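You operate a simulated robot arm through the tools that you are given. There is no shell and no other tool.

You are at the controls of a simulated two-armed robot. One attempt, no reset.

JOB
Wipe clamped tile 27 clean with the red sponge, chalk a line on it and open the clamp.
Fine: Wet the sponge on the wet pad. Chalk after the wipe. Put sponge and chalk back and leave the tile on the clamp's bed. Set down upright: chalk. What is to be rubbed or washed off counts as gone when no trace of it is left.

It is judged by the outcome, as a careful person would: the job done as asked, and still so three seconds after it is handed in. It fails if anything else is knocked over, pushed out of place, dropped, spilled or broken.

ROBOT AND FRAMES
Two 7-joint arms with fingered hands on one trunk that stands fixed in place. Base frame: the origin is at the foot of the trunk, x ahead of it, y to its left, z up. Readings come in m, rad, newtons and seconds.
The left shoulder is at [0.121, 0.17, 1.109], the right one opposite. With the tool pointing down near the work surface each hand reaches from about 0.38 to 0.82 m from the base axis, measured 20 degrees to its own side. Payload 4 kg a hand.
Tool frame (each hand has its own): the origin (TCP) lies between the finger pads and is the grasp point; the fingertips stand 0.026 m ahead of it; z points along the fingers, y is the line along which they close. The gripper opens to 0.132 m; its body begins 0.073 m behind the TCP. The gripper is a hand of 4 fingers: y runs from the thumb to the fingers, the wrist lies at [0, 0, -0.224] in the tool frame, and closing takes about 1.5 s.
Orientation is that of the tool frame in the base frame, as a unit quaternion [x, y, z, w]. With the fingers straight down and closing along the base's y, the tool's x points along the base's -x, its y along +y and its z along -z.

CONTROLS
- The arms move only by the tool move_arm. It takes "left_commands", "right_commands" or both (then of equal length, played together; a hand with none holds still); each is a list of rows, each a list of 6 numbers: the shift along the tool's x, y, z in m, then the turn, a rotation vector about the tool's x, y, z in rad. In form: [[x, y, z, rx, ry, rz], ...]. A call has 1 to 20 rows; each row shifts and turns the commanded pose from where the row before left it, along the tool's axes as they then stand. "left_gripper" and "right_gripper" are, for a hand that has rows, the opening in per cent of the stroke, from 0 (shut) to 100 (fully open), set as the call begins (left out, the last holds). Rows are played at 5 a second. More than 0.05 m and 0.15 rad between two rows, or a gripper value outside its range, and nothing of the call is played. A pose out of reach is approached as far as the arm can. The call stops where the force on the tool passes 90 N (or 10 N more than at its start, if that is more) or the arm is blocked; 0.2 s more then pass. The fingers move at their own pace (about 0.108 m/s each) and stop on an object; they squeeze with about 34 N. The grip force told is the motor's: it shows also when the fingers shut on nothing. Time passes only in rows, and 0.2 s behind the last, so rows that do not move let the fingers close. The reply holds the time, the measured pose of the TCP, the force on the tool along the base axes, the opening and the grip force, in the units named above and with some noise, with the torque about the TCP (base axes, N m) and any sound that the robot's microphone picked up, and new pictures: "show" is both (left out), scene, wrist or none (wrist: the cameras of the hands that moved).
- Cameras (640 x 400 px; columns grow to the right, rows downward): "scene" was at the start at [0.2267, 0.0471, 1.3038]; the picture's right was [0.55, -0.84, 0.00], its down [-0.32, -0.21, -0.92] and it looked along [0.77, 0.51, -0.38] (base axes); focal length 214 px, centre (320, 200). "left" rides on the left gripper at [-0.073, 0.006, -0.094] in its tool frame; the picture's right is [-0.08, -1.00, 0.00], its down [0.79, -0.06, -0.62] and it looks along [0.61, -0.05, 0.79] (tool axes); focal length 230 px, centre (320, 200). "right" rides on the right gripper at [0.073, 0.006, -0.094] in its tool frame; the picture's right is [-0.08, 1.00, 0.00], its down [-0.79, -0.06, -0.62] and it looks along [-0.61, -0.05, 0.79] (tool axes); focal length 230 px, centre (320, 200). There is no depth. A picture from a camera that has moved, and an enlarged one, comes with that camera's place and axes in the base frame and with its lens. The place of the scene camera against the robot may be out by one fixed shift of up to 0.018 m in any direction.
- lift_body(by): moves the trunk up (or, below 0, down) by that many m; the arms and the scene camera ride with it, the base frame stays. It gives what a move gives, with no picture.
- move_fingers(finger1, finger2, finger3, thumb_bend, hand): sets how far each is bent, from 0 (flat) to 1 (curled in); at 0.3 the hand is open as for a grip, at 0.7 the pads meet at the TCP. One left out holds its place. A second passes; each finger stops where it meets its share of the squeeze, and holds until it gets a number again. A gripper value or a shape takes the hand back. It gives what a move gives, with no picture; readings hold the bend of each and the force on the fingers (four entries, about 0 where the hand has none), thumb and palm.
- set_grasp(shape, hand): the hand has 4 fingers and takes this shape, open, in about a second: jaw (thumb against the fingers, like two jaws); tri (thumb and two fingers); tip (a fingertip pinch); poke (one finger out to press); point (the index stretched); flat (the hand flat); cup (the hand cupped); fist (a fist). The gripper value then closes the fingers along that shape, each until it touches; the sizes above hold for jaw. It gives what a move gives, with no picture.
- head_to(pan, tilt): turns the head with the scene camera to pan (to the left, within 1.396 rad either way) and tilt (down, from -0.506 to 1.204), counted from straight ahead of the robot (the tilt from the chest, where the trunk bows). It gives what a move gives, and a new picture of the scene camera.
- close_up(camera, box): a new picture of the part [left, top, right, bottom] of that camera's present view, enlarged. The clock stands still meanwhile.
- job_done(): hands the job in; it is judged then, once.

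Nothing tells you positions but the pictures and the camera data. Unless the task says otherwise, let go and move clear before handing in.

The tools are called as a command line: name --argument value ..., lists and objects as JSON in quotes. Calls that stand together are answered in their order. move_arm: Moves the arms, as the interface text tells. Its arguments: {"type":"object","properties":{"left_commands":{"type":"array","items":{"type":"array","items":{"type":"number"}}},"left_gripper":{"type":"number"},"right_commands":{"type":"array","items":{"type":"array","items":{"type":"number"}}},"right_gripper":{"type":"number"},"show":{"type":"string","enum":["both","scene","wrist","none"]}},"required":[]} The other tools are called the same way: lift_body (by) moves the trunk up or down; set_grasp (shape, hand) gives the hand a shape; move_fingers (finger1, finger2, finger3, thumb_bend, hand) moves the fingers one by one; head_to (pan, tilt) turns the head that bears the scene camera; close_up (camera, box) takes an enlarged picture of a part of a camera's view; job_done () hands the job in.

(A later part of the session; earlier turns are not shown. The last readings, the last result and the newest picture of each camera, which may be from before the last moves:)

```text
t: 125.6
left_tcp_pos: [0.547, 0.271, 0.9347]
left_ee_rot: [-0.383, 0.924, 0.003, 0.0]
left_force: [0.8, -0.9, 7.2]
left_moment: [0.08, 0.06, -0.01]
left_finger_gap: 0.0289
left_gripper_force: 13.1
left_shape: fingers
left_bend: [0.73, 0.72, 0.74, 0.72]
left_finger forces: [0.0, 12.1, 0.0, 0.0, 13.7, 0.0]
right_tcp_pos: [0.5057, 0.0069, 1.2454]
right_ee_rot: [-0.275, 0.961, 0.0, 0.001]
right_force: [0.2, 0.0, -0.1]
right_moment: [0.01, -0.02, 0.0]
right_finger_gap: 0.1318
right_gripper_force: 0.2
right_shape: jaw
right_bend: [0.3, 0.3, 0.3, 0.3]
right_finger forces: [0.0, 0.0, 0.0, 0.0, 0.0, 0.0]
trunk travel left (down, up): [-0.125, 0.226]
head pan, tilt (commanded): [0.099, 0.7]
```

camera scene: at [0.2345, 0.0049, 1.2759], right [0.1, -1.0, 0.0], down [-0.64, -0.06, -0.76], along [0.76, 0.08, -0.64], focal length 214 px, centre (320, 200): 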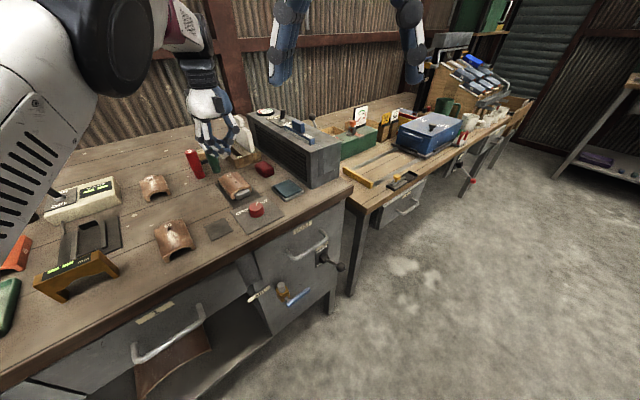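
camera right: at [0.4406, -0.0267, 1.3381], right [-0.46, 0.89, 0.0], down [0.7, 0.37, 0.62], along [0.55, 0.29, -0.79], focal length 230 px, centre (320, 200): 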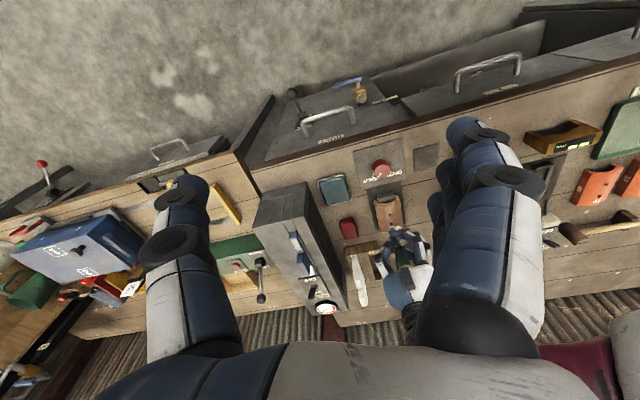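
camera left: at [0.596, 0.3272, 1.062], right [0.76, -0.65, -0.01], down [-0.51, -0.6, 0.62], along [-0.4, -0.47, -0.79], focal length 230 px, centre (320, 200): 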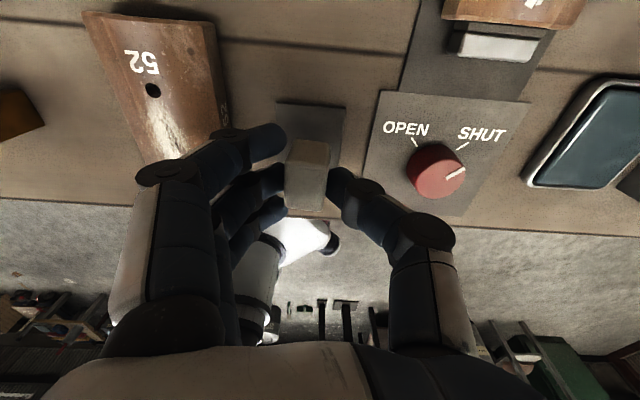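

The chalk rests on the plate. I'll ease the pressure and release both sides together.

move_arm --left_commands '[[0, 0, -0.001, 0, 0, 0], [0, 0, 0, 0, 0, 0]]' --show "none"

move_arm --left_commands '[[0, 0, 0, 0, 0, 0], [0, 0, 0, 0, 0, 0], [0, 0, 0, 0, 0, 0], [0, 0, 0, 0, 0, 0], [0, 0, 0, 0, 0, 0]]' --left_gripper 42 --show "wrist"

close_up --camera "scene" --box '[185, 190, 245, 240]'

close_up --camera "left" --box '[220, 110, 420, 250]'

```text
t: 126.2
left_tcp_pos: [0.5467, 0.2714, 0.9341]
left_ee_rot: [-0.382, 0.924, 0.003, -0.001]
left_force: [2.0, -0.1, 6.3]
left_moment: [0.02, 0.03, -0.02]
left_finger_gap: 0.0285
left_gripper_force: 12.5
left_shape: fingers
left_bend: [0.73, 0.72, 0.74, 0.72]
left_finger forces: [0.0, 11.9, 0.0, 0.0, 13.6, 0.0]
right_tcp_pos: [0.5047, 0.0071, 1.2458]
right_ee_rot: [-0.276, 0.961, 0.0, 0.001]
right_force: [0.2, 0.0, 1.0]
right_moment: [-0.02, -0.03, -0.02]
right_finger_gap: 0.1318
right_gripper_force: 0.0
right_shape: jaw
right_bend: [0.3, 0.3, 0.3, 0.3]
right_finger forces: [0.0, 0.0, 0.0, 0.1, 0.0, 0.1]
trunk travel left (down, up): [-0.125, 0.226]
head pan, tilt (commanded): [0.099, 0.7]
```

```text
t: 127.4
left_tcp_pos: [0.5461, 0.2716, 0.9346]
left_ee_rot: [-0.382, 0.924, 0.003, -0.002]
left_force: [-0.1, 0.3, -0.1]
left_moment: [-0.03, 0.01, 0.02]
left_finger_gap: 0.0547
left_gripper_force: 0.1
left_shape: jaw
left_bend: [0.73, 0.73, 0.73, 0.7]
left_finger forces: [0.1, 0.0, 0.1, 0.1, 0.1, 0.0]
right_tcp_pos: [0.5048, 0.0069, 1.2454]
right_ee_rot: [-0.275, 0.961, 0.0, 0.001]
right_force: [-0.3, 0.1, -0.1]
right_moment: [0.01, 0.03, -0.02]
right_finger_gap: 0.1318
right_gripper_force: 0.0
right_shape: jaw
right_bend: [0.3, 0.3, 0.3, 0.3]
right_finger forces: [0.0, 0.0, 0.0, 0.0, 0.0, 0.0]
trunk travel left (down, up): [-0.125, 0.226]
head pan, tilt (commanded): [0.099, 0.7]
camera left: at [0.5961, 0.325, 1.0275], right [0.76, -0.65, -0.01], down [-0.51, -0.6, 0.62], along [-0.4, -0.47, -0.79], focal length 230 px, centre (320, 200)
```

left: 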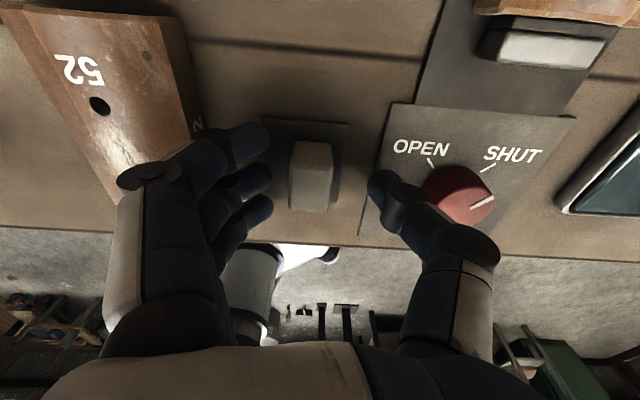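

```text
8.00 times, centred on (215, 215) of scene
camera zoom: at [0.2338, 0.0046, 1.2761], right [0.1, -1.0, 0.0], down [-0.64, -0.06, -0.76], along [0.76, 0.08, -0.64], focal length 1716 px, centre (1160, 80)
```

zoom: 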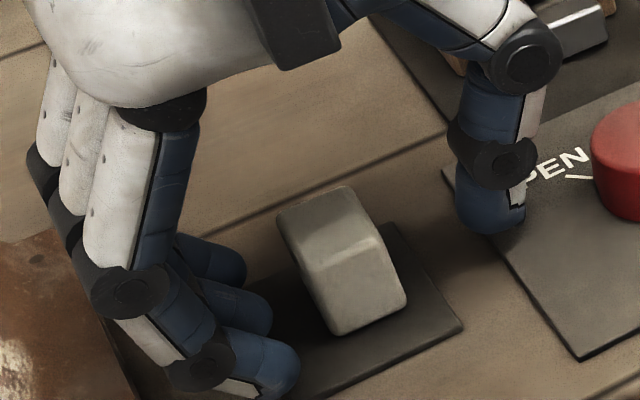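

```text
2.86 times, centred on (320, 180) of left
camera zoom: at [0.5961, 0.325, 1.0275], right [0.76, -0.65, -0.01], down [-0.51, -0.6, 0.62], along [-0.4, -0.47, -0.79], focal length 657 px, centre (320, 257)
```

zoom: 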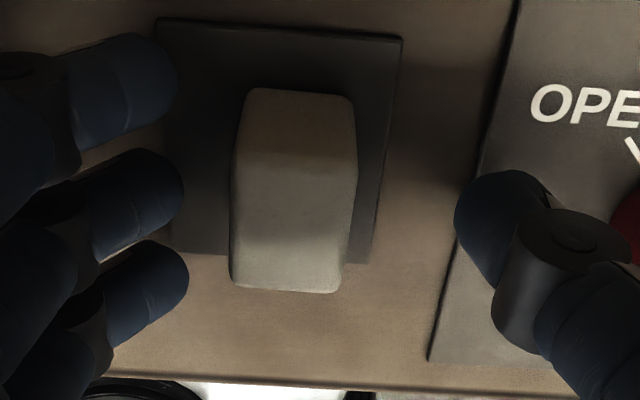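

The chalk stands upright on its plate, within about 5 mm of where it was. I'll raise the hand straight up and clear.

move_arm --left_commands '[[0, 0, -0.02, 0, 0, 0], [0, 0, -0.03, 0, 0, 0], [0, 0, -0.04, 0, 0, 0], [0, 0, 0, 0, 0, 0]]' --show "both"

close_up --camera "scene" --box '[190, 150, 310, 240]'

close_up --camera "left" --box '[280, 20, 520, 220]'

```text
t: 128.4
left_tcp_pos: [0.548, 0.271, 1.0242]
left_ee_rot: [-0.383, 0.924, 0.002, -0.001]
left_force: [0.9, 0.4, -0.6]
left_moment: [0.0, 0.0, 0.0]
left_finger_gap: 0.0549
left_gripper_force: 0.1
left_shape: jaw
left_bend: [0.73, 0.73, 0.73, 0.7]
left_finger forces: [0.0, 0.0, 0.0, 0.0, 0.0, 0.0]
right_tcp_pos: [0.5059, 0.0077, 1.2453]
right_ee_rot: [-0.277, 0.961, -0.001, 0.001]
right_force: [0.4, -0.1, 0.3]
right_moment: [-0.07, 0.0, 0.02]
right_finger_gap: 0.1319
right_gripper_force: 0.1
right_shape: jaw
right_bend: [0.3, 0.3, 0.3, 0.3]
right_finger forces: [0.1, 0.0, 0.1, 0.0, 0.1, 0.0]
trunk travel left (down, up): [-0.125, 0.226]
head pan, tilt (commanded): [0.099, 0.7]
camera scene: at [0.2343, 0.0046, 1.2759], right [0.1, -1.0, 0.0], down [-0.64, -0.06, -0.76], along [0.76, 0.08, -0.64], focal length 214 px, centre (320, 200)
camera left: at [0.5973, 0.3244, 1.1164], right [0.76, -0.65, -0.01], down [-0.51, -0.6, 0.62], along [-0.41, -0.47, -0.79], focal length 230 px, centre (320, 200)
```

scene: 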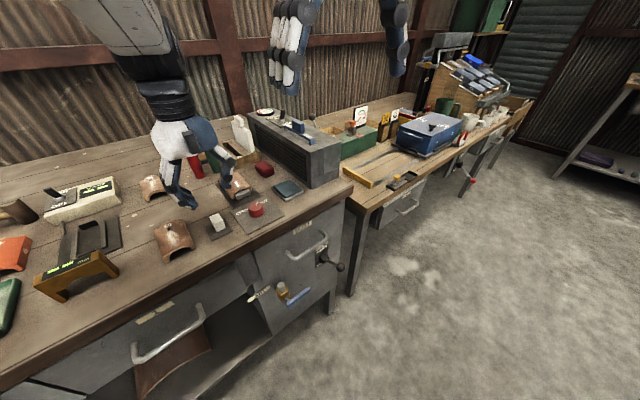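
left: 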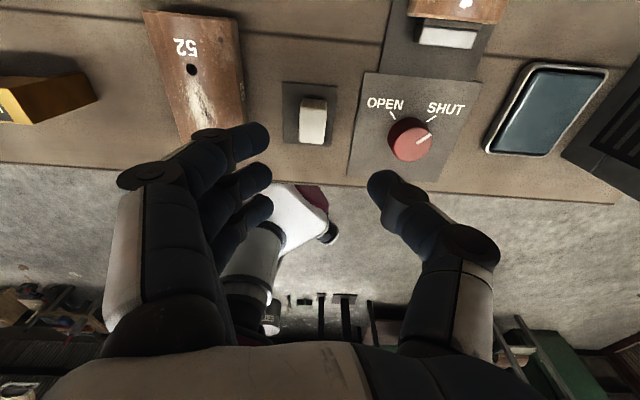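

```text
4.44 times, centred on (250, 195) of scene
camera zoom: at [0.2343, 0.0046, 1.2759], right [0.1, -1.0, 0.0], down [-0.64, -0.06, -0.76], along [0.76, 0.08, -0.64], focal length 953 px, centre (631, 222)
```

zoom: 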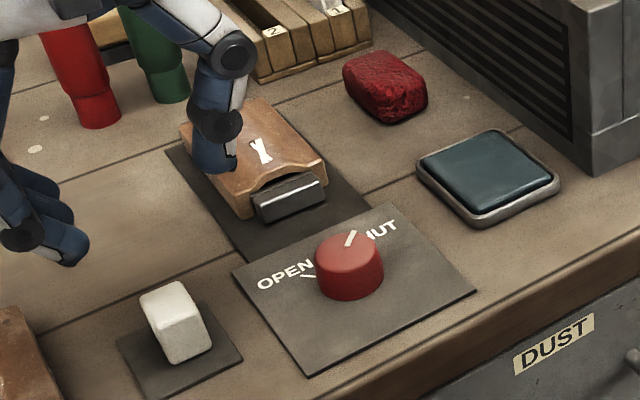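

```text
2.00 times, centred on (400, 120) of left
camera zoom: at [0.5973, 0.3244, 1.1164], right [0.76, -0.65, -0.01], down [-0.51, -0.6, 0.62], along [-0.41, -0.47, -0.79], focal length 460 px, centre (160, 360)
```

zoom: 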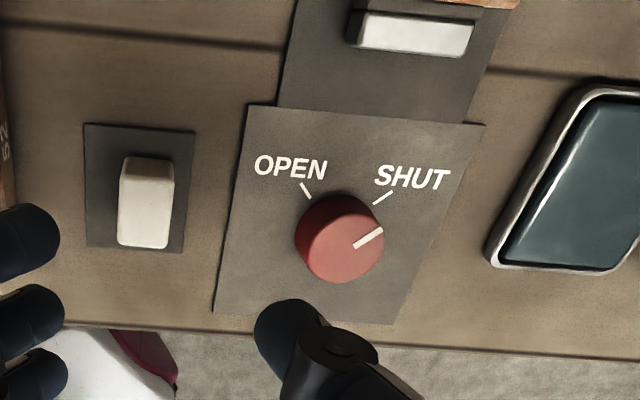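

Chalk, sponge and tile all look right. Now the clamp knob at about [0.601, 0.201]: it must turn from SHUT to OPEN, about 90° counter-clockwise. I'll move over it and pre-turn the hand to leave room for that turn.

move_arm --left_commands '[[0.0061, -0.0436, 0, 0, 0, 0], [0.0061, -0.0436, 0, 0, 0, 0], [0, 0, 0, 0, 0, 0.122], [0, 0, 0, 0, 0, 0.122], [0, 0, 0, 0, 0, 0.122], [0, 0, 0, 0, 0, 0.122], [0, 0, 0, 0, 0, 0.122], [0, 0, 0, 0, 0, 0]]' --left_gripper 55 --show "both"

close_up --camera "left" --box '[220, 60, 420, 240]'

```text
t: 130.2
left_tcp_pos: [0.6015, 0.1995, 1.0248]
left_ee_rot: [-0.087, 0.996, 0.003, -0.001]
left_force: [-0.7, 0.5, 0.3]
left_moment: [0.0, -0.04, 0.02]
left_finger_gap: 0.072
left_gripper_force: 0.1
left_shape: jaw
left_bend: [0.72, 0.72, 0.72, 0.7]
left_finger forces: [0.0, 0.0, 0.0, 0.0, 0.0, 0.1]
right_tcp_pos: [0.5047, 0.0078, 1.2453]
right_ee_rot: [-0.275, 0.961, 0.001, 0.001]
right_force: [0.4, -1.2, -0.4]
right_moment: [0.0, -0.02, 0.03]
right_finger_gap: 0.132
right_gripper_force: 0.0
right_shape: jaw
right_bend: [0.3, 0.3, 0.3, 0.3]
right_finger forces: [0.1, 0.1, 0.0, 0.0, 0.0, 0.0]
trunk travel left (down, up): [-0.125, 0.226]
head pan, tilt (commanded): [0.099, 0.7]
camera scene: at [0.2338, 0.0045, 1.2761], right [0.1, -1.0, 0.0], down [-0.64, -0.06, -0.76], along [0.76, 0.08, -0.64], focal length 214 px, centre (320, 200)
camera left: at [0.6729, 0.2164, 1.1171], right [0.25, -0.97, -0.01], down [-0.76, -0.2, 0.62], along [-0.6, -0.15, -0.79], focal length 230 px, centre (320, 200)
```

scene: 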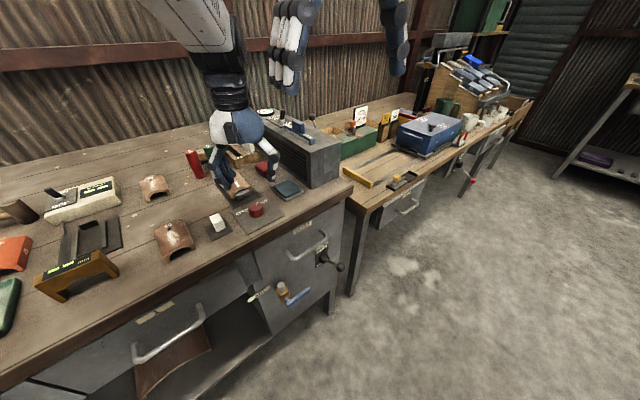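
left: 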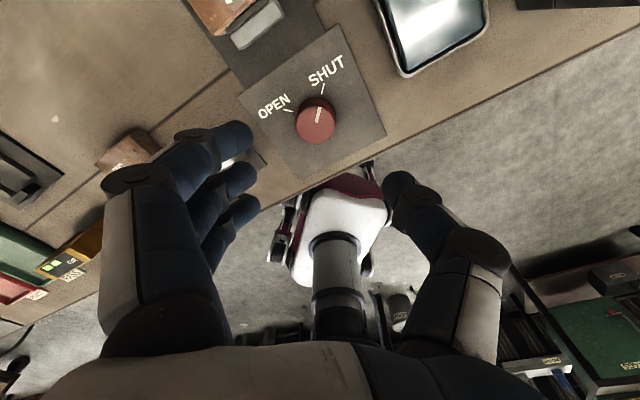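

```text
2.22 times, centred on (320, 150) of left
camera zoom: at [0.6729, 0.2164, 1.1171], right [0.25, -0.97, -0.01], down [-0.76, -0.2, 0.62], along [-0.6, -0.15, -0.79], focal length 511 px, centre (320, 311)
```

zoom: 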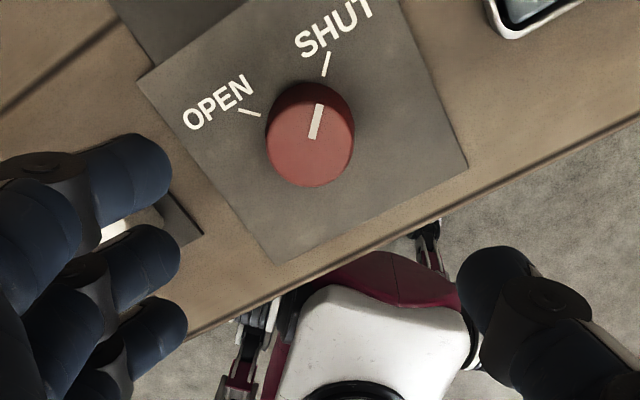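

The knob is right below the hand. I'll nudge 3.5 mm and descend around it.

move_arm --left_commands '[[0, 0.0036, 0.02, 0, 0, 0], [0, 0, 0.03, 0, 0, 0], [0, 0, 0.02, 0, 0, 0], [0, 0, 0, 0, 0, 0]]' --show "wrist"

close_up --camera "left" --box '[220, 90, 420, 250]'

close_up --camera "scene" --box '[200, 160, 310, 240]'

```text
t: 131.2
left_tcp_pos: [0.6011, 0.2051, 0.9537]
left_ee_rot: [-0.088, 0.996, 0.003, -0.002]
left_force: [-0.4, -0.4, 0.4]
left_moment: [0.0, 0.01, 0.0]
left_finger_gap: 0.0718
left_gripper_force: 0.0
left_shape: jaw
left_bend: [0.72, 0.72, 0.72, 0.7]
left_finger forces: [0.1, 0.0, 0.1, 0.1, 0.1, 0.0]
right_tcp_pos: [0.5059, 0.0077, 1.2458]
right_ee_rot: [-0.275, 0.961, 0.001, 0.001]
right_force: [0.1, -0.2, 0.5]
right_moment: [0.0, -0.03, 0.02]
right_finger_gap: 0.1319
right_gripper_force: 0.0
right_shape: jaw
right_bend: [0.3, 0.3, 0.3, 0.3]
right_finger forces: [0.0, 0.1, 0.0, 0.1, 0.0, 0.1]
trunk travel left (down, up): [-0.125, 0.226]
head pan, tilt (commanded): [0.099, 0.7]
camera left: at [0.6723, 0.2212, 1.0473], right [0.25, -0.97, -0.01], down [-0.76, -0.2, 0.62], along [-0.6, -0.15, -0.79], focal length 230 px, centre (320, 200)
```

left: 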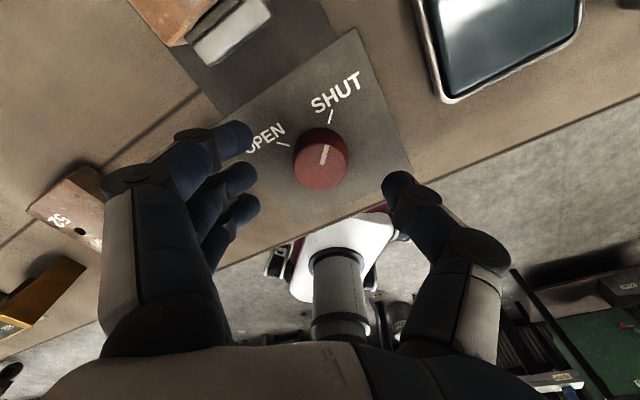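

```text
2.50 times, centred on (320, 170) of left
camera zoom: at [0.6723, 0.2212, 1.0473], right [0.25, -0.97, -0.01], down [-0.76, -0.2, 0.62], along [-0.6, -0.15, -0.79], focal length 575 px, centre (320, 275)
```

zoom: 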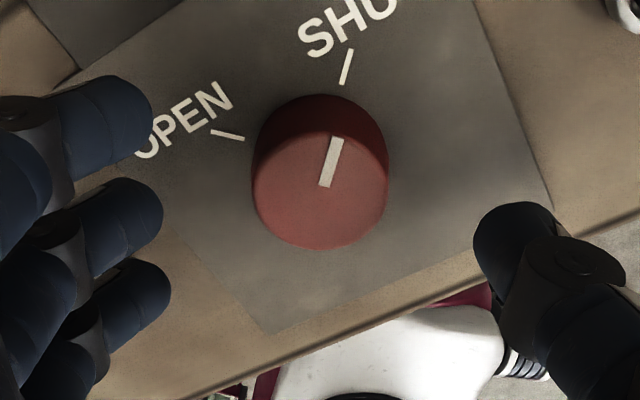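

```text
5.00 times, centred on (255, 200) of scene
camera zoom: at [0.2335, 0.0045, 1.2762], right [0.1, -1.0, 0.0], down [-0.64, -0.06, -0.77], along [0.76, 0.08, -0.64], focal length 1072 px, centre (645, 200)
```

zoom: 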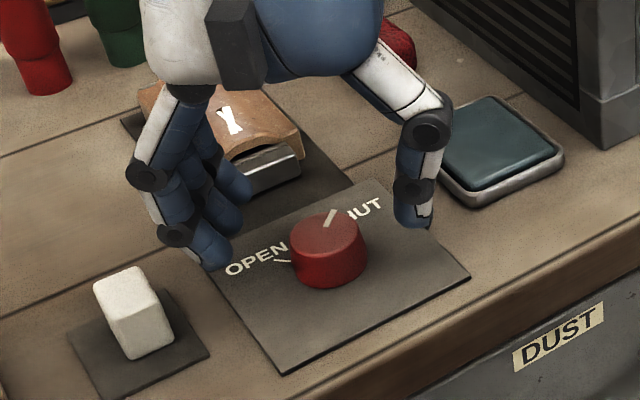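

move_arm --left_commands '[[0, 0, 0.007, 0, 0, 0], [0, 0, 0.006, 0, 0, 0], [0, 0, 0, 0, 0, 0]]' --show "none"

move_arm --left_commands '[[0, 0, 0, 0, 0, 0], [0, 0, 0, 0, 0, 0], [0, 0, 0, 0, 0, 0], [0, 0, 0, 0, 0, 0], [0, 0, 0, 0, 0, 0], [0, 0, 0, 0, 0, 0]]' --left_gripper 0 --show "wrist"

close_up --camera "left" --box '[220, 90, 420, 250]'

close_up --camera "scene" --box '[200, 160, 310, 240]'

```text
t: 132.0
left_tcp_pos: [0.5986, 0.2052, 0.9409]
left_ee_rot: [-0.088, 0.996, 0.003, -0.002]
left_force: [0.1, 0.1, 0.9]
left_moment: [0.01, -0.02, 0.02]
left_finger_gap: 0.0716
left_gripper_force: 0.1
left_shape: jaw
left_bend: [0.72, 0.72, 0.72, 0.7]
left_finger forces: [0.0, 0.0, 0.0, 0.0, 0.1, 0.0]
right_tcp_pos: [0.5048, 0.0072, 1.2451]
right_ee_rot: [-0.276, 0.961, 0.0, 0.001]
right_force: [-0.2, -0.2, 0.3]
right_moment: [0.01, -0.02, 0.0]
right_finger_gap: 0.1319
right_gripper_force: 0.0
right_shape: jaw
right_bend: [0.3, 0.3, 0.3, 0.3]
right_finger forces: [0.0, 0.0, 0.0, 0.1, 0.0, 0.0]
trunk travel left (down, up): [-0.125, 0.226]
head pan, tilt (commanded): [0.099, 0.7]
```

```text
t: 133.4
left_tcp_pos: [0.6002, 0.2032, 0.9398]
left_ee_rot: [-0.087, 0.996, 0.002, -0.002]
left_force: [5.7, -19.1, -2.0]
left_moment: [-0.17, -0.04, 0.02]
left_finger_gap: 0.0116
left_gripper_force: 33.9
left_shape: jaw
left_bend: [0.72, 0.72, 0.69, 0.7]
left_finger forces: [0.0, 13.2, 0.1, 0.0, 32.6, 0.1]
right_tcp_pos: [0.5056, 0.0049, 1.2462]
right_ee_rot: [-0.275, 0.961, 0.001, 0.0]
right_force: [-0.6, -0.7, -0.2]
right_moment: [-0.02, 0.01, -0.01]
right_finger_gap: 0.1321
right_gripper_force: 0.1
right_shape: jaw
right_bend: [0.3, 0.3, 0.3, 0.3]
right_finger forces: [0.0, 0.0, 0.0, 0.0, 0.0, 0.1]
trunk travel left (down, up): [-0.125, 0.226]
head pan, tilt (commanded): [0.099, 0.7]
camera left: at [0.6727, 0.219, 1.0337], right [0.25, -0.97, -0.01], down [-0.76, -0.2, 0.62], along [-0.6, -0.15, -0.78], focal length 230 px, centre (320, 200)
```

left: 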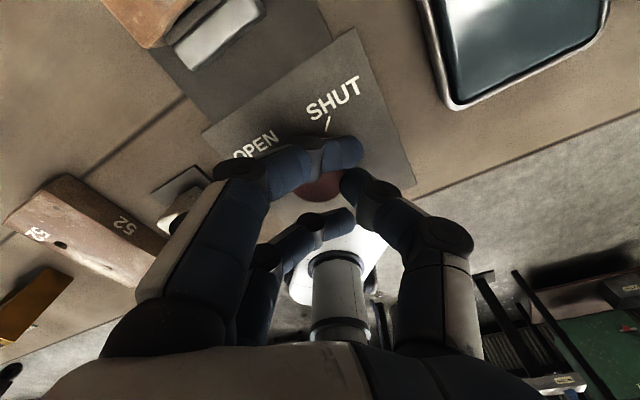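

```text
2.50 times, centred on (320, 170) of left
camera zoom: at [0.6727, 0.219, 1.0337], right [0.25, -0.97, -0.01], down [-0.76, -0.2, 0.62], along [-0.6, -0.15, -0.78], focal length 575 px, centre (320, 275)
```

zoom: 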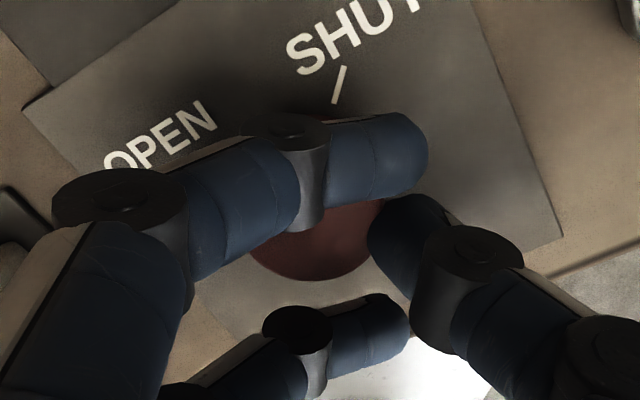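

```text
5.00 times, centred on (255, 200) of scene
camera zoom: at [0.2344, 0.0025, 1.276], right [0.1, -1.0, 0.0], down [-0.64, -0.06, -0.76], along [0.76, 0.08, -0.64], focal length 1072 px, centre (645, 200)
```

zoom: 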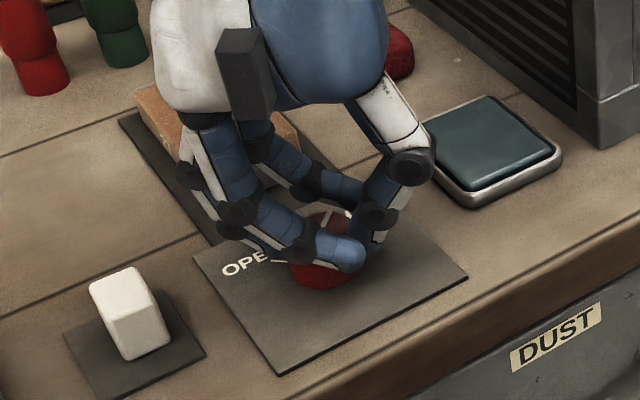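

The knob is gripped between finger 2 and thumb with the other fingers around it. I'll turn it counter-clockwise in modest steps.

move_arm --left_commands '[[0, 0, 0, 0, 0, -0.1], [0, 0, 0, 0, 0, -0.1], [0, 0, 0, 0, 0, -0.1], [0, 0, 0, 0, 0, -0.1], [0, 0, 0, 0, 0, -0.1], [0, 0, 0, 0, 0, 0]]' --show "none"

close_up --camera "scene" --box '[210, 160, 310, 240]'

close_up --camera "left" --box '[220, 90, 420, 250]'

```text
t: 134.8
left_tcp_pos: [0.601, 0.2128, 0.9494]
left_ee_rot: [-0.343, 0.939, -0.013, -0.001]
left_force: [-2.7, 4.3, 10.0]
left_moment: [0.24, 0.18, -0.04]
left_finger_gap: 0.0026
left_gripper_force: 34.3
left_shape: jaw
left_bend: [0.72, 0.74, 0.69, 0.76]
left_finger forces: [0.1, 17.7, 0.0, 0.0, 0.0, 0.1]
right_tcp_pos: [0.5033, 0.0066, 1.2467]
right_ee_rot: [-0.276, 0.961, 0.0, 0.001]
right_force: [-0.1, -0.6, 0.6]
right_moment: [0.03, 0.02, 0.0]
right_finger_gap: 0.1319
right_gripper_force: 0.0
right_shape: jaw
right_bend: [0.3, 0.3, 0.3, 0.3]
right_finger forces: [0.1, 0.1, 0.0, 0.1, 0.0, 0.0]
trunk travel left (down, up): [-0.125, 0.226]
head pan, tilt (commanded): [0.099, 0.7]
```

```text
5.00 times, centred on (260, 200) of scene
camera zoom: at [0.2325, 0.004, 1.2768], right [0.1, -1.0, 0.0], down [-0.64, -0.06, -0.77], along [0.76, 0.08, -0.64], focal length 1072 px, centre (620, 200)
```

zoom: 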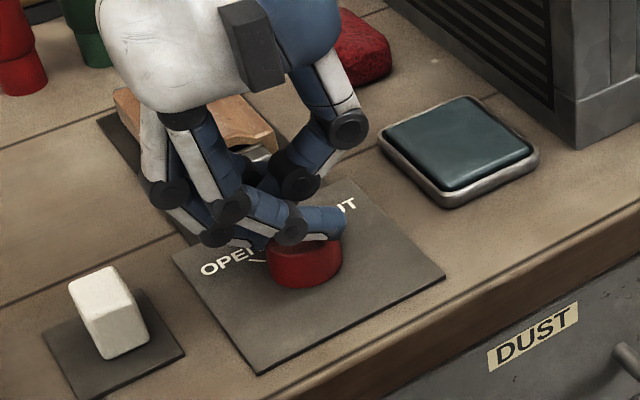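

```text
2.50 times, centred on (320, 170) of left
camera zoom: at [0.6536, 0.264, 1.0404], right [0.7, -0.71, 0.02], down [-0.56, -0.54, 0.63], along [-0.43, -0.45, -0.78], focal length 575 px, centre (320, 275)
```

zoom: 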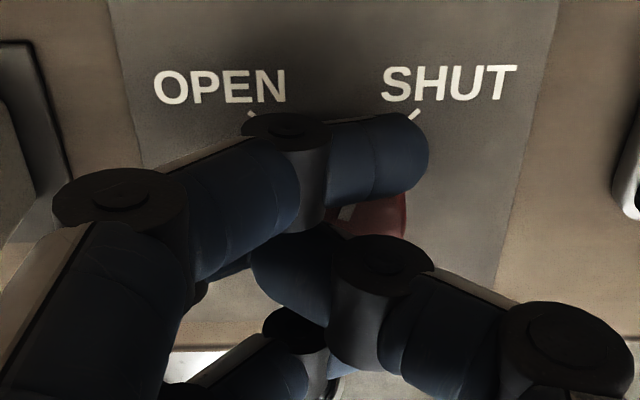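

The fingers slipped off the top of the knob. I'll open, lift and look before gripping lower.

move_arm --left_commands '[[0, 0, -0.01, 0, 0, 0], [0, 0, 0, 0, 0, 0], [0, 0, 0, 0, 0, 0], [0, 0, -0.03, 0, 0, 0], [0, 0, -0.02, 0, 0, 0], [0, 0, 0, 0, 0, 0]]' --left_gripper 55 --show "wrist"

close_up --camera "left" --box '[220, 60, 420, 240]'

close_up --camera "scene" --box '[200, 150, 310, 240]'

```text
t: 136.2
left_tcp_pos: [0.5999, 0.2132, 0.9968]
left_ee_rot: [-0.343, 0.939, -0.011, -0.011]
left_force: [-0.2, 0.2, 0.8]
left_moment: [-0.04, 0.03, 0.04]
left_finger_gap: 0.0724
left_gripper_force: 0.0
left_shape: jaw
left_bend: [0.72, 0.72, 0.72, 0.7]
left_finger forces: [0.0, 0.0, 0.0, 0.1, 0.0, 0.1]
right_tcp_pos: [0.5055, 0.0075, 1.2457]
right_ee_rot: [-0.276, 0.961, 0.001, 0.001]
right_force: [-1.3, 0.2, 0.5]
right_moment: [0.02, -0.04, 0.03]
right_finger_gap: 0.132
right_gripper_force: 0.0
right_shape: jaw
right_bend: [0.3, 0.3, 0.3, 0.3]
right_finger forces: [0.0, 0.1, 0.0, 0.1, 0.0, 0.0]
trunk travel left (down, up): [-0.125, 0.226]
head pan, tilt (commanded): [0.099, 0.7]
camera left: at [0.6542, 0.2657, 1.0887], right [0.7, -0.71, 0.01], down [-0.55, -0.54, 0.64], along [-0.45, -0.45, -0.77], focal length 230 px, centre (320, 200)
```

left: 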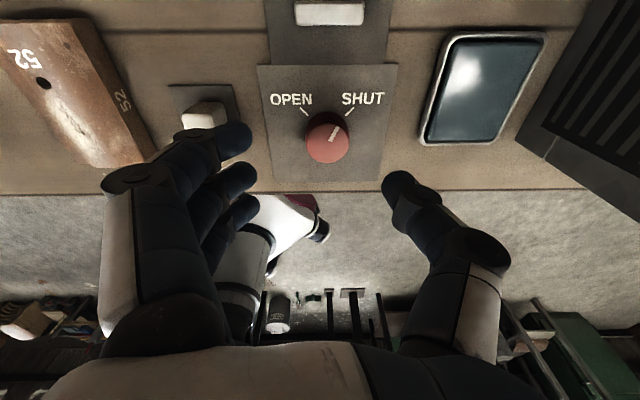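

```text
2.22 times, centred on (320, 150) of left
camera zoom: at [0.6542, 0.2657, 1.0887], right [0.7, -0.71, 0.01], down [-0.55, -0.54, 0.64], along [-0.45, -0.45, -0.77], focal length 511 px, centre (320, 311)
```

zoom: 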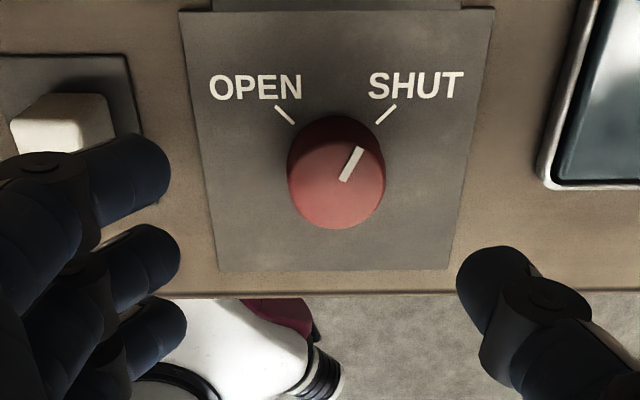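

```text
4.44 times, centred on (255, 195) of scene
camera zoom: at [0.2339, 0.0046, 1.276], right [0.1, -1.0, 0.0], down [-0.64, -0.06, -0.76], along [0.76, 0.08, -0.64], focal length 953 px, centre (609, 222)
```

zoom: 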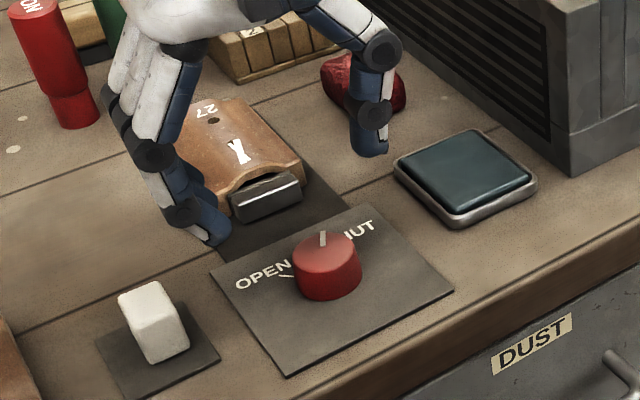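

The knob turned about 20° before the grip slipped off, and it stays where it is left. I'll re-centre, go lower, and pinch it evenly with finger 2 and thumb.

move_arm --left_commands '[[0.0019, -0.0096, 0, -0.0132, -0.0282, 0], [0, 0, 0, 0, 0, 0.145], [0, 0, 0, 0, 0, 0.145], [0, 0, 0, 0, 0, 0.145], [0, 0, 0.02, 0, 0, 0], [0, 0, 0.02, 0, 0, 0], [0, 0, 0, 0, 0, 0]]' --left_gripper 45 --show "wrist"

close_up --camera "left" --box '[220, 90, 420, 250]'

```text
t: 137.8
left_tcp_pos: [0.6052, 0.1981, 0.9622]
left_ee_rot: [-0.121, 0.992, 0.013, 0.006]
left_force: [-0.4, 0.0, 0.0]
left_moment: [0.01, -0.03, 0.03]
left_finger_gap: 0.0603
left_gripper_force: 0.0
left_shape: jaw
left_bend: [0.73, 0.73, 0.73, 0.7]
left_finger forces: [0.0, 0.0, 0.0, 0.0, 0.1, 0.0]
right_tcp_pos: [0.5038, 0.007, 1.2457]
right_ee_rot: [-0.276, 0.961, -0.001, 0.001]
right_force: [-0.9, -0.4, 0.2]
right_moment: [-0.01, -0.01, -0.01]
right_finger_gap: 0.132
right_gripper_force: 0.0
right_shape: jaw
right_bend: [0.3, 0.3, 0.3, 0.3]
right_finger forces: [0.1, 0.1, 0.0, 0.1, 0.1, 0.0]
trunk travel left (down, up): [-0.125, 0.226]
head pan, tilt (commanded): [0.099, 0.7]
camera left: at [0.674, 0.2167, 1.0561], right [0.31, -0.95, -0.02], down [-0.75, -0.26, 0.6], along [-0.58, -0.17, -0.8], focal length 230 px, centre (320, 200)
```

left: 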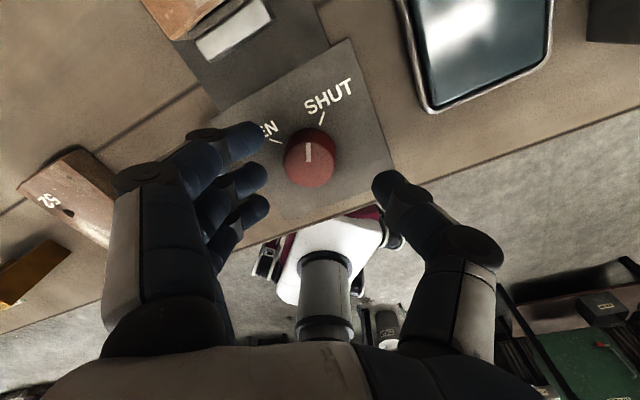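

```text
2.50 times, centred on (320, 170) of left
camera zoom: at [0.674, 0.2167, 1.0561], right [0.31, -0.95, -0.02], down [-0.75, -0.26, 0.6], along [-0.58, -0.17, -0.8], focal length 575 px, centre (320, 275)
```

zoom: 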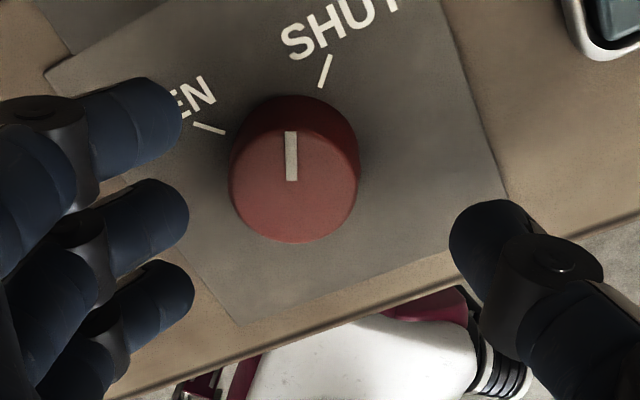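

move_arm --left_commands '[[0, 0.0069, 0, 0.0243, 0.015, 0], [0, 0, 0.012, 0, 0, 0], [0, 0, 0, 0, 0, 0]]' --left_gripper 42 --show "none"

close_up --camera "left" --box '[220, 90, 420, 250]'

```text
t: 138.6
left_tcp_pos: [0.6026, 0.2052, 0.9485]
left_ee_rot: [-0.12, 0.993, 0.003, 0.001]
left_force: [-0.4, 0.3, -0.1]
left_moment: [-0.01, -0.02, 0.0]
left_finger_gap: 0.0562
left_gripper_force: 0.2
left_shape: jaw
left_bend: [0.73, 0.73, 0.73, 0.7]
left_finger forces: [0.0, 0.1, 0.1, 0.0, 0.0, 0.1]
right_tcp_pos: [0.505, 0.007, 1.2453]
right_ee_rot: [-0.277, 0.961, 0.0, 0.001]
right_force: [0.6, 0.1, 1.0]
right_moment: [-0.01, 0.02, 0.03]
right_finger_gap: 0.1319
right_gripper_force: 0.1
right_shape: jaw
right_bend: [0.3, 0.3, 0.3, 0.3]
right_finger forces: [0.0, 0.1, 0.0, 0.0, 0.1, 0.0]
trunk travel left (down, up): [-0.125, 0.226]
head pan, tilt (commanded): [0.099, 0.7]
```

```text
2.50 times, centred on (320, 170) of left
camera zoom: at [0.6733, 0.2248, 1.0423], right [0.31, -0.95, -0.01], down [-0.75, -0.25, 0.62], along [-0.59, -0.19, -0.79], focal length 575 px, centre (320, 275)
```

zoom: 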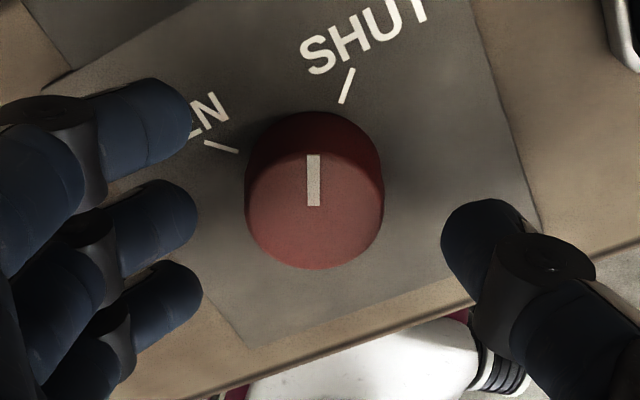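

move_arm --left_commands '[[0, 0.001, 0.009, 0, 0, 0], [0, 0, 0.008, 0, 0, 0], [0, 0, 0, 0, 0, 0]]' --show "none"

move_fingers --hand "left" --finger2 0.85 --thumb_bend 0.85

close_up --camera "left" --box '[220, 90, 420, 250]'

close_up --camera "scene" --box '[210, 170, 290, 240]'

```text
t: 139.4
left_tcp_pos: [0.603, 0.2055, 0.9324]
left_ee_rot: [-0.12, 0.993, 0.002, 0.001]
left_force: [0.5, 0.4, -1.3]
left_moment: [-0.04, 0.0, 0.01]
left_finger_gap: 0.0563
left_gripper_force: 0.0
left_shape: jaw
left_bend: [0.73, 0.73, 0.73, 0.7]
left_finger forces: [0.1, 0.0, 0.0, 0.1, 0.0, 0.0]
right_tcp_pos: [0.5049, 0.0072, 1.2457]
right_ee_rot: [-0.277, 0.961, 0.0, 0.001]
right_force: [-1.2, -0.1, -0.2]
right_moment: [0.0, -0.01, 0.04]
right_finger_gap: 0.1319
right_gripper_force: 0.1
right_shape: jaw
right_bend: [0.3, 0.3, 0.3, 0.3]
right_finger forces: [0.0, 0.0, 0.0, 0.0, 0.0, 0.1]
trunk travel left (down, up): [-0.125, 0.226]
head pan, tilt (commanded): [0.099, 0.7]
```

```text
t: 140.4
left_tcp_pos: [0.6035, 0.2026, 0.9336]
left_ee_rot: [-0.12, 0.993, 0.003, 0.001]
left_force: [6.8, -20.9, -1.2]
left_moment: [-0.37, -0.11, 0.05]
left_finger_gap: 0.0461
left_gripper_force: 21.5
left_shape: fingers
left_bend: [0.73, 0.75, 0.73, 0.69]
left_finger forces: [0.0, 9.9, 0.1, 0.0, 32.0, 0.1]
right_tcp_pos: [0.5055, 0.0054, 1.2452]
right_ee_rot: [-0.276, 0.961, 0.0, 0.001]
right_force: [-0.1, -1.2, -1.2]
right_moment: [0.05, 0.01, 0.0]
right_finger_gap: 0.1317
right_gripper_force: 0.1
right_shape: jaw
right_bend: [0.3, 0.3, 0.3, 0.3]
right_finger forces: [0.0, 0.0, 0.1, 0.0, 0.0, 0.0]
trunk travel left (down, up): [-0.125, 0.226]
head pan, tilt (commanded): [0.099, 0.7]
```

```text
2.50 times, centred on (320, 170) of left
camera zoom: at [0.6744, 0.2233, 1.0257], right [0.31, -0.95, -0.01], down [-0.75, -0.25, 0.61], along [-0.59, -0.19, -0.79], focal length 575 px, centre (320, 275)
```

zoom: 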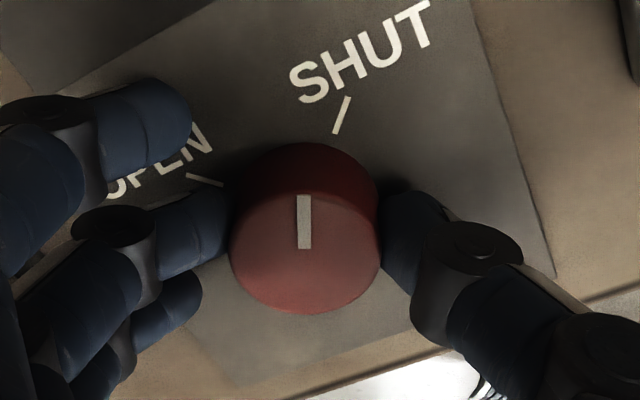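

```text
5.71 times, centred on (250, 205) of scene
camera zoom: at [0.2345, 0.0022, 1.276], right [0.1, -1.0, 0.0], down [-0.64, -0.06, -0.76], along [0.76, 0.08, -0.64], focal length 1226 px, centre (720, 171)
```

zoom: 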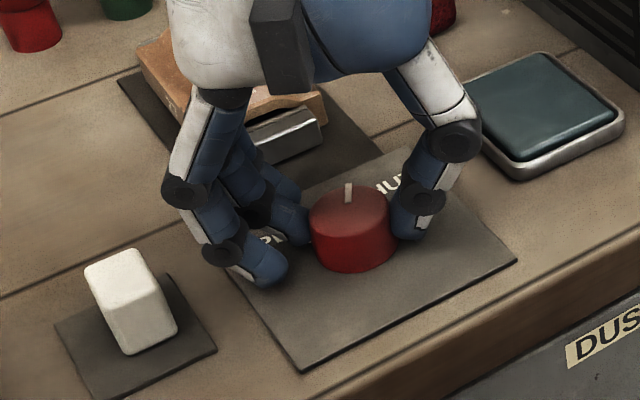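

Good low pinch on the knob. I'll relieve the side load a little and turn in small steps.

move_arm --left_commands '[[0, -0.0025, 0, 0, 0, 0], [0, 0, 0, 0, 0, 0]]' --show "none"

move_arm --left_commands '[[0, 0, 0, 0, 0, -0.08], [0, 0, 0, 0, 0, -0.08], [0, 0, 0, 0, 0, -0.08], [0, 0, 0, 0, 0, 0]]' --show "none"

close_up --camera "left" --box '[220, 90, 420, 250]'

```text
t: 141.0
left_tcp_pos: [0.6042, 0.2017, 0.9327]
left_ee_rot: [-0.12, 0.993, 0.003, 0.001]
left_force: [4.3, -13.4, -1.0]
left_moment: [-0.21, -0.09, 0.05]
left_finger_gap: 0.0454
left_gripper_force: 19.0
left_shape: fingers
left_bend: [0.73, 0.75, 0.73, 0.7]
left_finger forces: [0.1, 12.7, 0.0, 0.1, 26.3, 0.1]
right_tcp_pos: [0.5057, 0.0065, 1.2454]
right_ee_rot: [-0.275, 0.961, 0.0, 0.001]
right_force: [0.6, 1.4, -0.1]
right_moment: [0.0, -0.04, 0.02]
right_finger_gap: 0.1318
right_gripper_force: 0.1
right_shape: jaw
right_bend: [0.3, 0.3, 0.3, 0.3]
right_finger forces: [0.1, 0.1, 0.1, 0.0, 0.0, 0.0]
trunk travel left (down, up): [-0.125, 0.226]
head pan, tilt (commanded): [0.099, 0.7]
```

```text
t: 142.0
left_tcp_pos: [0.6058, 0.2027, 0.9333]
left_ee_rot: [-0.242, 0.97, -0.003, 0.0]
left_force: [6.8, -13.5, -6.7]
left_moment: [-0.13, -0.09, 0.01]
left_finger_gap: 0.0447
left_gripper_force: 18.5
left_shape: fingers
left_bend: [0.73, 0.75, 0.73, 0.69]
left_finger forces: [0.1, 11.7, 0.0, 0.0, 26.0, 0.1]
right_tcp_pos: [0.5061, 0.0063, 1.2458]
right_ee_rot: [-0.276, 0.961, 0.001, 0.0]
right_force: [0.9, 0.9, -0.7]
right_moment: [0.0, 0.01, -0.01]
right_finger_gap: 0.1321
right_gripper_force: 0.0
right_shape: jaw
right_bend: [0.3, 0.3, 0.3, 0.3]
right_finger forces: [0.1, 0.0, 0.0, 0.0, 0.0, 0.0]
trunk travel left (down, up): [-0.125, 0.226]
head pan, tilt (commanded): [0.099, 0.7]
```

```text
2.50 times, centred on (320, 170) of left
camera zoom: at [0.6678, 0.2409, 1.0256], right [0.54, -0.84, 0.01], down [-0.66, -0.42, 0.62], along [-0.52, -0.34, -0.79], focal length 575 px, centre (320, 275)
```

zoom: 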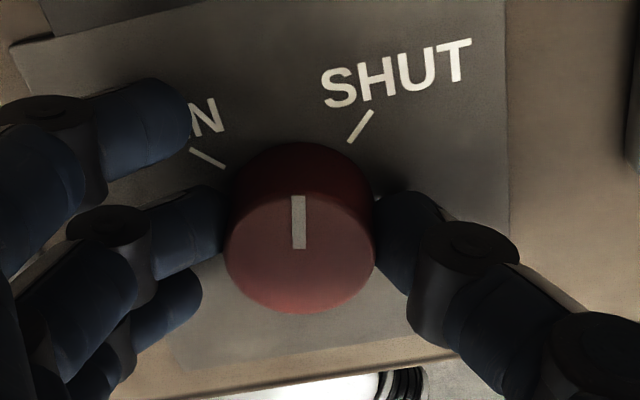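

The knob is following the hand now. I'll keep turning.

move_arm --left_commands '[[0, -0.0008, 0, 0, 0, -0.08], [0, 0, 0, 0, 0, -0.08], [0, 0, 0, 0, 0, -0.08], [0, 0, 0, 0, 0, -0.08], [0, 0, 0, 0, 0, -0.08], [0, 0, 0, 0, 0, -0.08], [0, 0, 0, 0, 0, 0]]' --show "none"

close_up --camera "left" --box '[220, 90, 420, 250]'

close_up --camera "scene" --box '[200, 150, 300, 240]'

```text
t: 143.6
left_tcp_pos: [0.6099, 0.2154, 0.938]
left_ee_rot: [-0.484, 0.875, -0.026, -0.007]
left_force: [16.8, -2.7, -3.2]
left_moment: [-0.01, -0.26, 0.18]
left_finger_gap: 0.0427
left_gripper_force: 15.1
left_shape: fingers
left_bend: [0.73, 0.76, 0.73, 0.69]
left_finger forces: [0.0, 6.6, 0.0, 0.1, 23.3, 0.0]
right_tcp_pos: [0.5081, 0.0075, 1.2453]
right_ee_rot: [-0.276, 0.961, 0.0, 0.0]
right_force: [-0.7, 0.9, -0.4]
right_moment: [0.0, -0.01, -0.02]
right_finger_gap: 0.132
right_gripper_force: 0.0
right_shape: jaw
right_bend: [0.3, 0.3, 0.3, 0.3]
right_finger forces: [0.0, 0.1, 0.0, 0.1, 0.0, 0.0]
trunk travel left (down, up): [-0.125, 0.226]
head pan, tilt (commanded): [0.099, 0.7]
```

```text
2.50 times, centred on (320, 170) of left
camera zoom: at [0.6436, 0.2834, 1.0279], right [0.88, -0.46, 0.03], down [-0.37, -0.66, 0.65], along [-0.28, -0.59, -0.76], focal length 575 px, centre (320, 275)
```

zoom: 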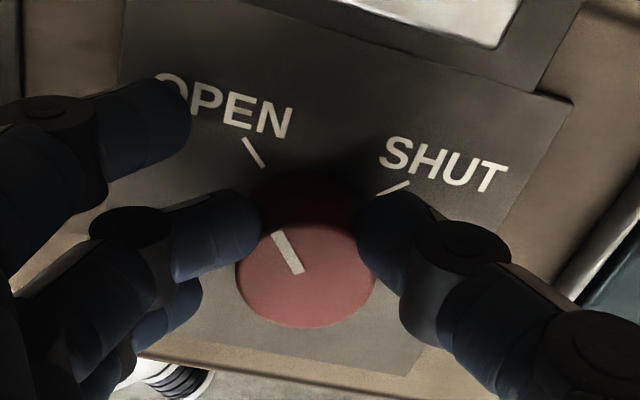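

```text
4.44 times, centred on (250, 195) of scene
camera zoom: at [0.2358, 0.0047, 1.2759], right [0.1, -1.0, 0.0], down [-0.64, -0.06, -0.76], along [0.76, 0.08, -0.65], focal length 953 px, centre (631, 222)
```

zoom: 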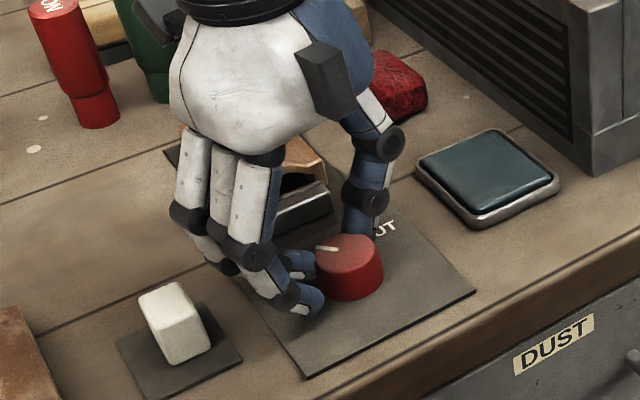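

The pointer is nearly at OPEN and the front jaw looks to have moved away from the tile. A little more turn.

move_arm --left_commands '[[0, 0, 0, 0, 0, -0.08], [0, 0, 0, 0, 0, -0.08], [0, 0, 0, 0, 0, -0.08], [0, 0, 0, 0, 0, 0]]' --show "none"

close_up --camera "left" --box '[220, 90, 420, 250]'

close_up --camera "scene" --box '[200, 150, 300, 240]'

```text
t: 144.6
left_tcp_pos: [0.6079, 0.2171, 0.9353]
left_ee_rot: [-0.586, 0.81, -0.022, -0.013]
left_force: [21.3, 8.4, 14.0]
left_moment: [0.1, -0.28, -0.22]
left_finger_gap: 0.0416
left_gripper_force: 21.9
left_shape: fingers
left_bend: [0.73, 0.77, 0.73, 0.72]
left_finger forces: [0.0, 18.4, 0.1, 0.0, 25.6, 0.0]
right_tcp_pos: [0.5056, 0.0087, 1.2464]
right_ee_rot: [-0.276, 0.961, 0.002, 0.0]
right_force: [0.1, 0.9, -0.2]
right_moment: [0.01, 0.0, 0.01]
right_finger_gap: 0.1321
right_gripper_force: 0.0
right_shape: jaw
right_bend: [0.3, 0.3, 0.3, 0.3]
right_finger forces: [0.0, 0.0, 0.1, 0.0, 0.0, 0.0]
trunk travel left (down, up): [-0.125, 0.226]
head pan, tilt (commanded): [0.099, 0.7]
```

```text
2.50 times, centred on (320, 170) of left
camera zoom: at [0.6258, 0.292, 1.0253], right [0.97, -0.24, 0.02], down [-0.19, -0.73, 0.65], along [-0.14, -0.64, -0.76], focal length 575 px, centre (320, 275)
```

zoom: 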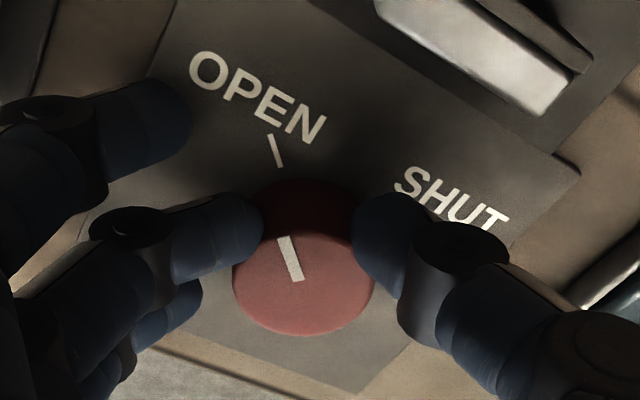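

```text
4.44 times, centred on (250, 195) of scene
camera zoom: at [0.2347, 0.0051, 1.2762], right [0.1, -1.0, 0.0], down [-0.64, -0.06, -0.76], along [0.76, 0.08, -0.65], focal length 953 px, centre (631, 222)
```

zoom: 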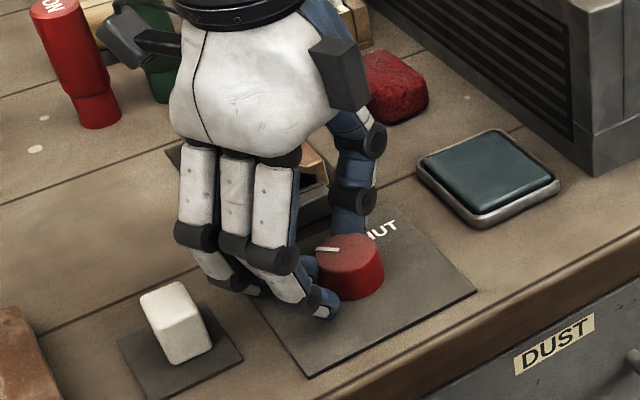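

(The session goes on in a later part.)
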